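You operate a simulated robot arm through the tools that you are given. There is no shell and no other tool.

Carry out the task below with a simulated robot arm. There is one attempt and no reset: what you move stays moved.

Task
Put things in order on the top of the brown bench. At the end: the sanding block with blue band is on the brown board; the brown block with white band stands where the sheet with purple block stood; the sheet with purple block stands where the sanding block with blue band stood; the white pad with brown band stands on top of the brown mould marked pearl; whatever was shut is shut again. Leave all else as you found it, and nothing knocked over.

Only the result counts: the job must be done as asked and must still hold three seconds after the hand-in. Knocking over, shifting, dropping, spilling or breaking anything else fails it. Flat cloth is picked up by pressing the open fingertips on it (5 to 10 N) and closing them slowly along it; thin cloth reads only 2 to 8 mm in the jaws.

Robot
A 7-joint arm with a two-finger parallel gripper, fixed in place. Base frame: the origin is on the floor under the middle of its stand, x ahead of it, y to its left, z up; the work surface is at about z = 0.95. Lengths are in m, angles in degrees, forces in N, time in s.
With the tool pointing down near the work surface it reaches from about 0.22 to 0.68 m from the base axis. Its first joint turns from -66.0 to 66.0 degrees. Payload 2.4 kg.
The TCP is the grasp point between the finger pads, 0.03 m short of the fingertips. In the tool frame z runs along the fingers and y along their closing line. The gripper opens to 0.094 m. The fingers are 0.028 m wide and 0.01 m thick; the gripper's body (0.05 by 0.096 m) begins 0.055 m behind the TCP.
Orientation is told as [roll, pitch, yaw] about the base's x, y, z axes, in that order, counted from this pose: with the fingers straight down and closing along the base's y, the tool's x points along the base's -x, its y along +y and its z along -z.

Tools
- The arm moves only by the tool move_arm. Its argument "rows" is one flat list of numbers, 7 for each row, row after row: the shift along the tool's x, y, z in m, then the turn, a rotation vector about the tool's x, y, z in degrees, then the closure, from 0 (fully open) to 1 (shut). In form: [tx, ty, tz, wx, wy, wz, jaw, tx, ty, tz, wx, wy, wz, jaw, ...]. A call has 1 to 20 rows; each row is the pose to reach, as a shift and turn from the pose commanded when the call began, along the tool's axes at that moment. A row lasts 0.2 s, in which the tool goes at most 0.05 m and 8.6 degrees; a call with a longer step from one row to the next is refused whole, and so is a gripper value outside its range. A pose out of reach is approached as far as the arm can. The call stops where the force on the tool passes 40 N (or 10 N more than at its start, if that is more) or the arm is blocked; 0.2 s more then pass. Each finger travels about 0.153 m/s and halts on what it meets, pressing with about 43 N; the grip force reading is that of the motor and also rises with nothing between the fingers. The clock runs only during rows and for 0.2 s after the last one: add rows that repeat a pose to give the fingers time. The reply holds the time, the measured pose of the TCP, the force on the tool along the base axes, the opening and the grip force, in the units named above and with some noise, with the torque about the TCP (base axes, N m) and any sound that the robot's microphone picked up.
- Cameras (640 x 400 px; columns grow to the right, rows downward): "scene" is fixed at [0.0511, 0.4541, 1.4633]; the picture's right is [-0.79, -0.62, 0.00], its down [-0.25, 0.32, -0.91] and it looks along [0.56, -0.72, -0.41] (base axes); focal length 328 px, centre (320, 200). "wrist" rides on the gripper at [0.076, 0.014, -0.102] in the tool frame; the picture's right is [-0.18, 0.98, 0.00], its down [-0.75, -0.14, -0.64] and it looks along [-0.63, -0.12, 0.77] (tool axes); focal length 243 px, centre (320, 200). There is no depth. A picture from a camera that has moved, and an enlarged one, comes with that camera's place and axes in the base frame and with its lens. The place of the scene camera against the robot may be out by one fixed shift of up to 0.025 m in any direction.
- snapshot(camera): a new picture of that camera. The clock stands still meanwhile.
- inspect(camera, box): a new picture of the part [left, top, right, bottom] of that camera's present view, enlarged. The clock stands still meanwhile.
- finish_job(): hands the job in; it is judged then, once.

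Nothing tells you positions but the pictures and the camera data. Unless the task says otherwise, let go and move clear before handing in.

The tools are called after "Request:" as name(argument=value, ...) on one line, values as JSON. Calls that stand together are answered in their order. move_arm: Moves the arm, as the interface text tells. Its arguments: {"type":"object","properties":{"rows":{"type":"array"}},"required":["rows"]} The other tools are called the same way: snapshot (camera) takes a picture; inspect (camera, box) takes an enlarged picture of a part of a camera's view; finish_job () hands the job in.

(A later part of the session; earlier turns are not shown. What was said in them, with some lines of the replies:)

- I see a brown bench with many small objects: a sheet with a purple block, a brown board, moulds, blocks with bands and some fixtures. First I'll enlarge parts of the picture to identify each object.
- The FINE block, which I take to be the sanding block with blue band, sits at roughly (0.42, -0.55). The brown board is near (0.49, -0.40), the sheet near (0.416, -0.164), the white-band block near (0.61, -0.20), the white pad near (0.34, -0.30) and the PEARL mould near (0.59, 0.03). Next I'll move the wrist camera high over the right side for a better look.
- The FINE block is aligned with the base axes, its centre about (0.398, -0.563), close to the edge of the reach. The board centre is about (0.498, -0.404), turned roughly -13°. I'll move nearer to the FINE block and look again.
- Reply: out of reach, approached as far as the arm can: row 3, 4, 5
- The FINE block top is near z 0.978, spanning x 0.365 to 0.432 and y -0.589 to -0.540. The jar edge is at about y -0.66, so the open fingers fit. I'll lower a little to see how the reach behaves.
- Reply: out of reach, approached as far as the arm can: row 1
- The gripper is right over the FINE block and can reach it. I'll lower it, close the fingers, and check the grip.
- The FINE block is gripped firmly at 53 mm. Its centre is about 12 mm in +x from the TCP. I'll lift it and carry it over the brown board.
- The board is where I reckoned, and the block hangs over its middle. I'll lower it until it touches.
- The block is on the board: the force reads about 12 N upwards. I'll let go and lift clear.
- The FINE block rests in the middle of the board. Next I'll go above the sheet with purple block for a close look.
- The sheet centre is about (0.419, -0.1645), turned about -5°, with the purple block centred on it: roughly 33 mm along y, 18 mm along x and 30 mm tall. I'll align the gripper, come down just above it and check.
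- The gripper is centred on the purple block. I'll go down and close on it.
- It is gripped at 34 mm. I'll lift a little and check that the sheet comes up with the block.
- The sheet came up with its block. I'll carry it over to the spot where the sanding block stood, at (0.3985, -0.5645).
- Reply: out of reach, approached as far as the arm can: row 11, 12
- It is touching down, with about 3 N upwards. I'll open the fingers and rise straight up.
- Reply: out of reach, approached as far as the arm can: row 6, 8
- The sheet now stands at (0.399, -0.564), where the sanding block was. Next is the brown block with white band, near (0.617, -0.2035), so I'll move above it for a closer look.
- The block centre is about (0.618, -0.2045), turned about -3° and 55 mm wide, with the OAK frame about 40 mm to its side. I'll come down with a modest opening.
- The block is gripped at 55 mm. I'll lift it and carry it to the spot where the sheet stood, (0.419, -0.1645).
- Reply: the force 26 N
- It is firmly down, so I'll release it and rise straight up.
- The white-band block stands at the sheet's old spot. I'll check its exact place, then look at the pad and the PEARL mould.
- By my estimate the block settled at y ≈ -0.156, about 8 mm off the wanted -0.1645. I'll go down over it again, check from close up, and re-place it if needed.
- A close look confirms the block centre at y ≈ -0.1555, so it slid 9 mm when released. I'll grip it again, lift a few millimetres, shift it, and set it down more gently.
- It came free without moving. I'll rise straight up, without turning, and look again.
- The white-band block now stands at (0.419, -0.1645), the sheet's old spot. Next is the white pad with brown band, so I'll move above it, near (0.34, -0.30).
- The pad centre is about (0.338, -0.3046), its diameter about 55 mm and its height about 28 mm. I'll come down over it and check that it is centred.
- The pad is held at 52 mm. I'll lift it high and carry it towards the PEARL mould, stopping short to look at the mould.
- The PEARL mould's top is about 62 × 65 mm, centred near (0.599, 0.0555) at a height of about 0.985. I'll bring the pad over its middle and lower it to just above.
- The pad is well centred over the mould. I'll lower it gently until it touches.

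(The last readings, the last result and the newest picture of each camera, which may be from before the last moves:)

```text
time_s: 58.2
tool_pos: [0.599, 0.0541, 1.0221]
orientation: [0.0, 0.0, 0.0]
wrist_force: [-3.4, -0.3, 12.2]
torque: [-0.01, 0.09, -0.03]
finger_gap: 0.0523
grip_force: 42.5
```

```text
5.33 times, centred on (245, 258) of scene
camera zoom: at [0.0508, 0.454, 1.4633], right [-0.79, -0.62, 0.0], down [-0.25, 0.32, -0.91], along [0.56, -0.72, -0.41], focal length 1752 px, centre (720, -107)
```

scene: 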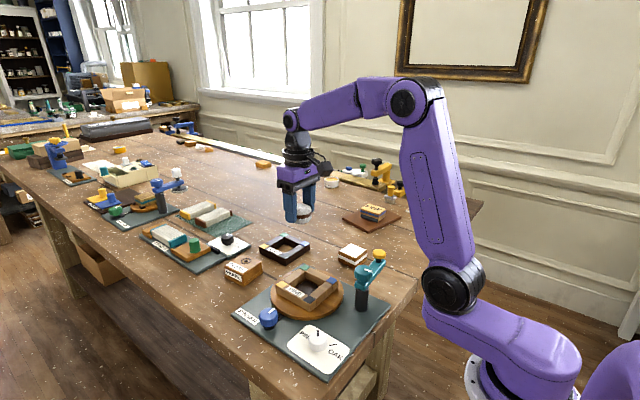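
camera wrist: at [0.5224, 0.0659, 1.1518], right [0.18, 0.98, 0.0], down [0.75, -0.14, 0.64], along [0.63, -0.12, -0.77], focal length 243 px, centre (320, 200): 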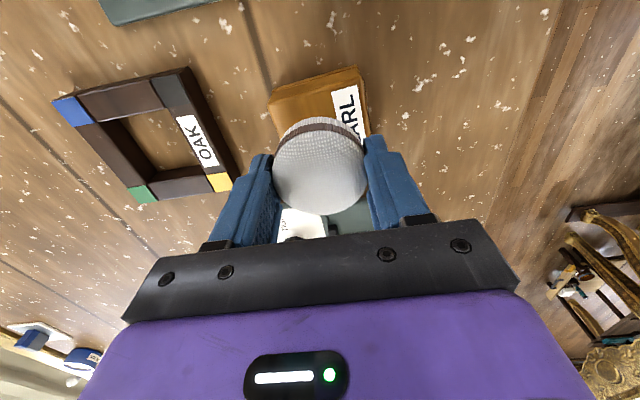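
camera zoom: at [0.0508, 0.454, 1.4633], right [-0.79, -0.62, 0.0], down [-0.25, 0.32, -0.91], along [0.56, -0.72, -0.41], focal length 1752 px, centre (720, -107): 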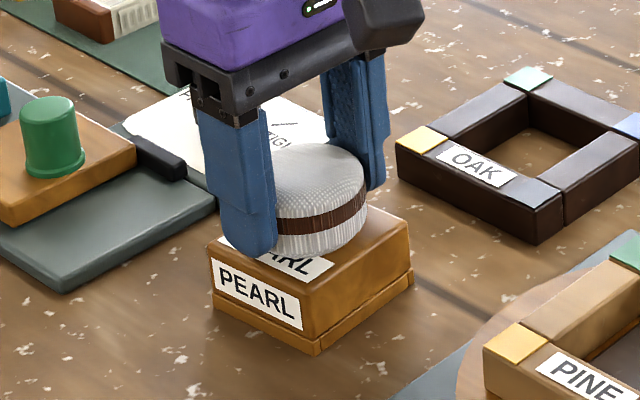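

It has touched, with about 12 N upwards. I'll ease off a little and open the fingers slowly.

Request:
move_arm(rows=[0, 0, -0.0006, 0, 0, 0, 0.46, 0, 0, -0.0008, 0, 0, 0, 0.445, 0, 0, -0.0008, 0, 0, 0, 0.435, 0, 0, -0.0008, 0, 0, 0, 0.425, 0, 0, -0.0008, 0, 0, 0, 0.41, 0, 0, -0.0008, 0, 0, 0, 0.38, 0, 0, -0.0008, 0, 0, 0, 0.34, 0, 0, -0.0008, 0, 0, 0, 0.3, 0, 0, -0.0008, 0, 0, 0, 0.25, 0, 0, -0.0008, 0, 0, 0, 0.2, 0, 0, -0.0008, 0, 0, 0, 0.2])

Request:
inspect(camera="scene", box=[205, 220, 285, 295])

Request:
inspect(camera="wrist", box=[220, 80, 420, 240])

```text
time_s: 60.6
tool_pos: [0.5993, 0.0533, 1.0234]
orientation: [-0.1, 0.0, 0.0]
wrist_force: [-0.6, 0.6, -0.1]
torque: [0.0, -0.02, 0.01]
finger_gap: 0.0753
grip_force: 0.1
```

```text
5.33 times, centred on (245, 258) of scene
camera zoom: at [0.0511, 0.4541, 1.4633], right [-0.79, -0.62, 0.0], down [-0.25, 0.32, -0.91], along [0.56, -0.72, -0.41], focal length 1752 px, centre (720, -107)
```

zoom: 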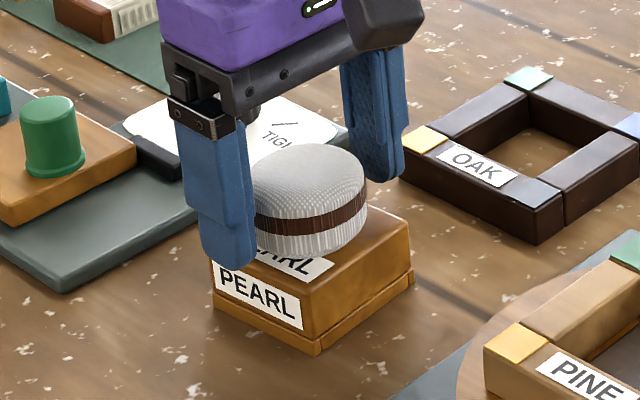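

```text
2.50 times, centred on (320, 160) of wrist
camera zoom: at [0.5228, 0.0689, 1.1272], right [0.18, 0.98, 0.0], down [0.75, -0.14, 0.64], along [0.63, -0.12, -0.77], focal length 606 px, centre (320, 300)
```

zoom: 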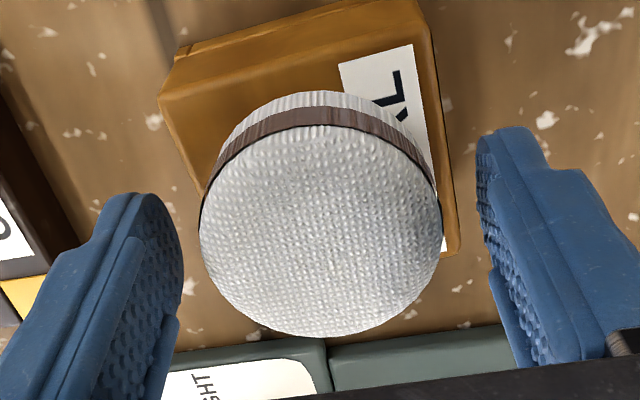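

The pad sits free on the mould. I'll rise straight up and check it from above.

Request:
move_arm(rows=[0, 0, -0.015, 0, 0, 0, 0.2, 0, 0, -0.035, 0, 0, 0, 0.2, 0, 0, -0.06, 0, 0, 0, 0.2, 0, 0, -0.095, 0, 0, 0, 0.2, 0, 0, -0.12, 0, 0, 0, 0.2, 0, 0, -0.12, 0, 0, 0, 0.2])

Request:
snapshot(camera="wrist")

Request:
inspect(camera="wrist", box=[260, 40, 390, 150])

Request:
inspect(camera="scene", box=[205, 220, 285, 295])

```text
time_s: 62.0
tool_pos: [0.5991, 0.0548, 1.1434]
orientation: [0.0, 0.0, 0.0]
wrist_force: [-0.8, -0.1, -0.2]
torque: [-0.02, -0.01, 0.02]
finger_gap: 0.075
grip_force: 0.2
```

```text
taken
camera wrist: at [0.5231, 0.0687, 1.2475], right [0.18, 0.98, 0.0], down [0.75, -0.14, 0.64], along [0.63, -0.12, -0.77], focal length 243 px, centre (320, 200)
```

wrist: 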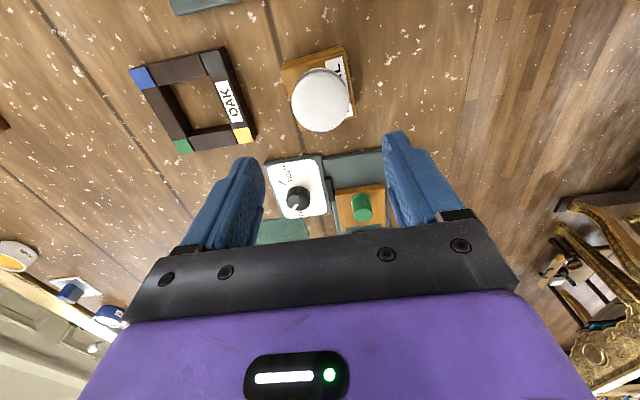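

```text
3.64 times, centred on (325, 95) of wrist
camera zoom: at [0.5231, 0.0687, 1.2475], right [0.18, 0.98, 0.0], down [0.75, -0.14, 0.64], along [0.63, -0.12, -0.77], focal length 882 px, centre (302, 582)
```

zoom: 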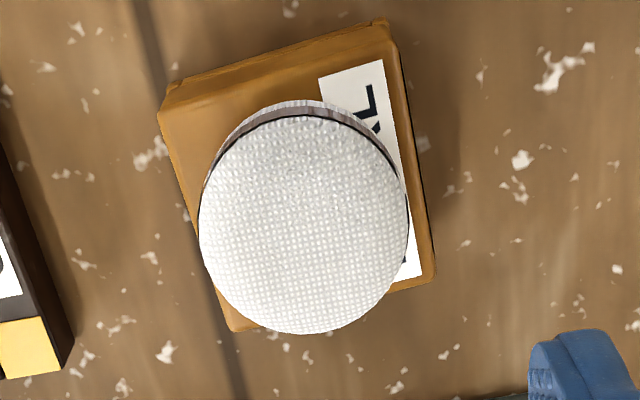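

```text
5.33 times, centred on (245, 258) of scene
camera zoom: at [0.0511, 0.4541, 1.4633], right [-0.79, -0.62, 0.0], down [-0.25, 0.32, -0.91], along [0.56, -0.72, -0.41], focal length 1752 px, centre (720, -107)
```

zoom: 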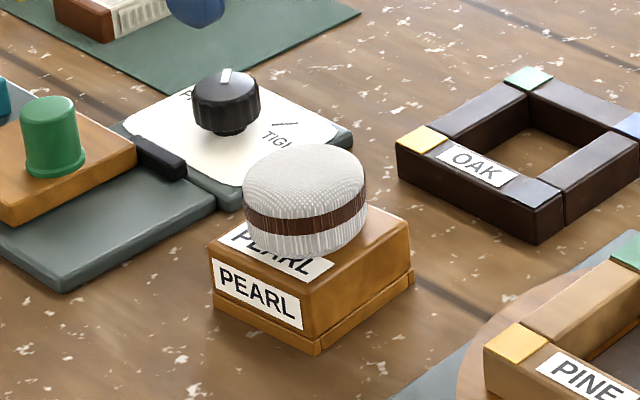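

The pad stands centred on the PEARL mould. I'll move the arm back to about its starting pose and check the whole bench.

Request:
move_arm(rows=[0.02, -0.01, -0.03, 0, 0, 0, 0.1, 0.05, -0.03, -0.06, 0, 0, 0, 0, 0.09, -0.06, -0.08, 0, 0, 0, 0, 0.12, -0.09, -0.085, 0, 0, 0, 0, 0.16, -0.125, -0.085, 0, 0, 0, 0, 0.16, -0.125, -0.085, 0, 0, 0, 0])

Request:
snapshot(camera="scene")

Request:
snapshot(camera="wrist")

Request:
inspect(camera="scene", box=[220, 170, 460, 330])

Request:
inspect(camera="scene", box=[70, 140, 310, 290])

```text
refused: row 3 steps farther than a row can; nothing moved
```

```text
taken
```

scene: 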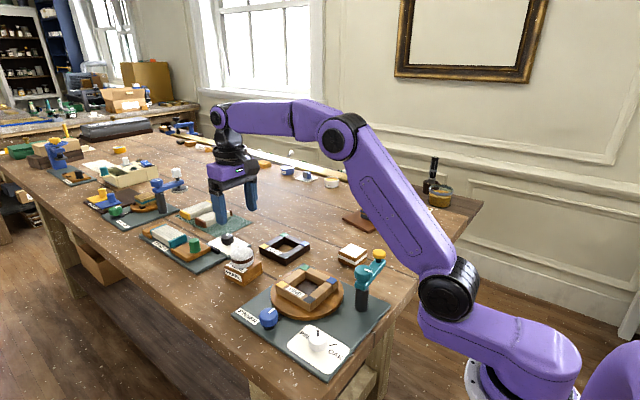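

```text
taken
camera wrist: at [0.5231, 0.0687, 1.2475], right [0.18, 0.98, 0.0], down [0.75, -0.14, 0.64], along [0.63, -0.12, -0.77], focal length 243 px, centre (320, 200)
```

wrist: 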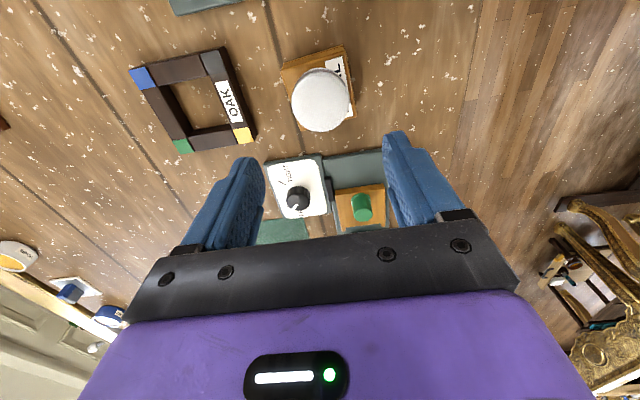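

```text
2.50 times, centred on (340, 250) of scene
camera zoom: at [0.0511, 0.4541, 1.4633], right [-0.79, -0.62, 0.0], down [-0.25, 0.32, -0.91], along [0.56, -0.72, -0.41], focal length 821 px, centre (270, 75)
```

zoom: 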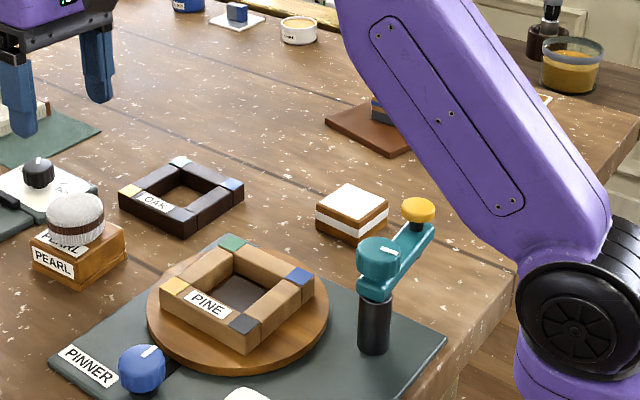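

```text
2.67 times, centred on (190, 215) of scene
camera zoom: at [0.0511, 0.4541, 1.4633], right [-0.79, -0.62, 0.0], down [-0.25, 0.32, -0.91], along [0.56, -0.72, -0.41], focal length 876 px, centre (667, 160)
```

zoom: 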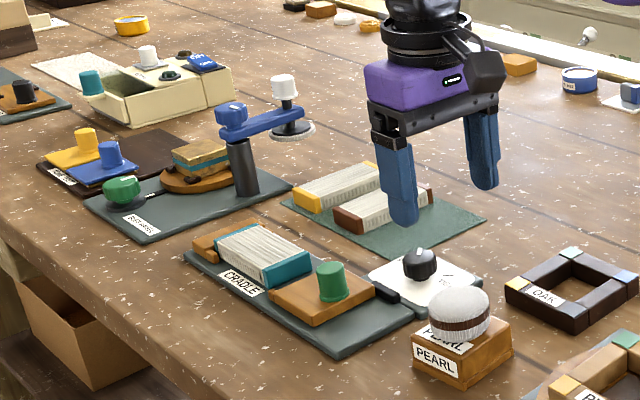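

The move was refused because one step was too long, so nothing moved. I'll retry with smaller steps.

Request:
move_arm(rows=[0.015, -0.01, -0.03, 0, 0, 0, 0.1, 0.04, -0.025, -0.055, 0, 0, 0, 0, 0.07, -0.05, -0.075, 0, 0, 0, 0, 0.1, -0.075, -0.085, 0, 0, 0, 0, 0.13, -0.1, -0.085, 0, 0, 0, 0, 0.16, -0.125, -0.085, 0, 0, 0, 0, 0.16, -0.125, -0.085, 0, 0, 0, 0])

Request:
snapshot(camera="scene")

Request:
snapshot(camera="wrist")

Request:
inspect(camera="scene", box=[220, 170, 460, 330])

Request:
inspect(camera="scene", box=[240, 130, 460, 260])

```text
time_s: 63.6
tool_pos: [0.4381, -0.0711, 1.2282]
orientation: [0.0, 0.0, 0.1]
wrist_force: [0.5, 0.6, -0.2]
torque: [0.01, 0.01, 0.0]
finger_gap: 0.0938
grip_force: 0.0
```

```text
taken
```

scene: 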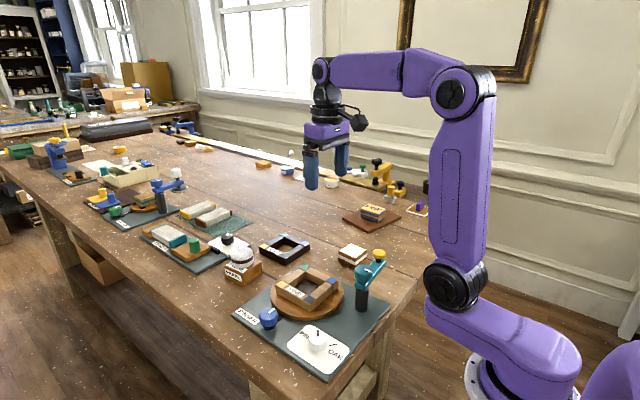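

```text
taken
camera wrist: at [0.3621, -0.0569, 1.3323], right [0.18, 0.98, 0.0], down [0.75, -0.14, 0.64], along [0.63, -0.12, -0.77], focal length 243 px, centre (320, 200)
```

wrist: 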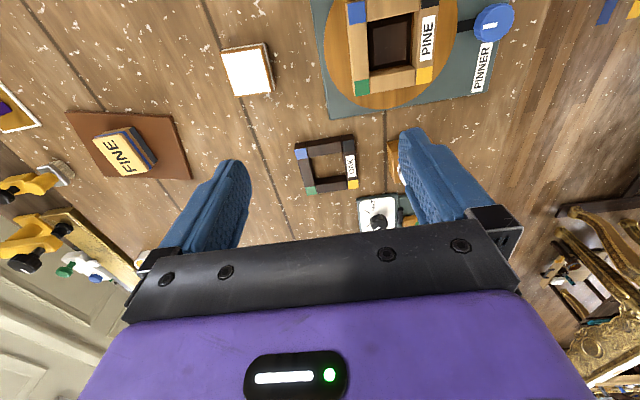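

```text
2.50 times, centred on (340, 250) of scene
camera zoom: at [0.0511, 0.4541, 1.4633], right [-0.79, -0.62, 0.0], down [-0.25, 0.32, -0.91], along [0.56, -0.72, -0.41], focal length 821 px, centre (270, 75)
```

zoom: 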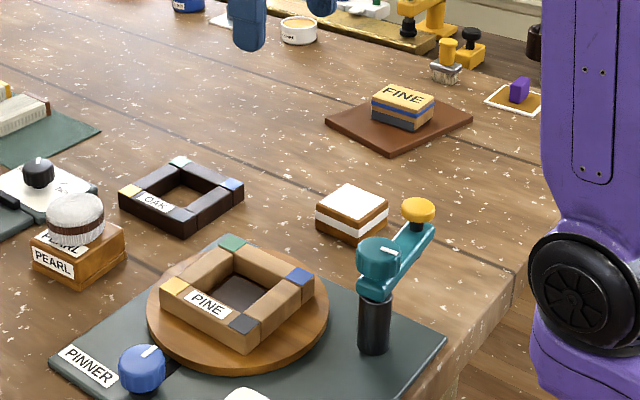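

```text
2.91 times, centred on (350, 195) of scene
camera zoom: at [0.0511, 0.4541, 1.4633], right [-0.79, -0.62, 0.0], down [-0.25, 0.32, -0.91], along [0.56, -0.72, -0.41], focal length 956 px, centre (233, 214)
```

zoom: 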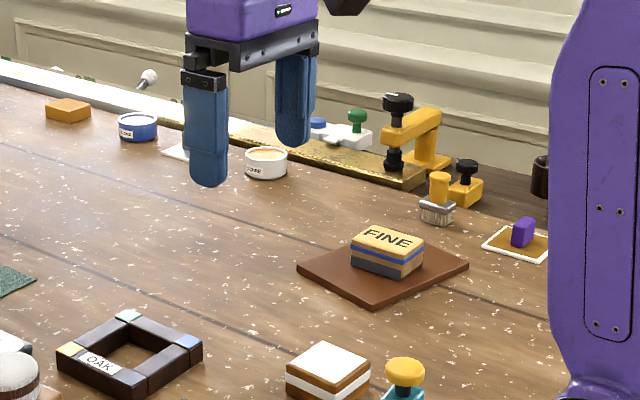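

The FINE block is on the brown board, and the white-band block is at the sheet's old spot. The sheet is where the FINE block stood, and the pad is centred on the PEARL mould. Nothing else has shifted, nothing was opened, and the arm is clear, so I'm handing the job in.

Request:
finish_job()

```text
The job is handed in.
```

I've handed the job in with all four items moved. In the last pictures nothing else had shifted or fallen.

- **Sanding block with blue band:** it sits near the middle of the brown board.
- **Sheet with purple block:** it stands where the sanding block was, within about a millimetre by the wrist camera.
- **Brown block with white band:** it stands where the sheet was. It slid about 9 mm when I first let go, so I picked it up again and set it down on the right spot.
- **White pad with brown band:** it is centred on top of the brown mould marked pearl.

I opened nothing, so nothing needed shutting again. The arm is back at about its starting pose with the gripper open and clear of everything.
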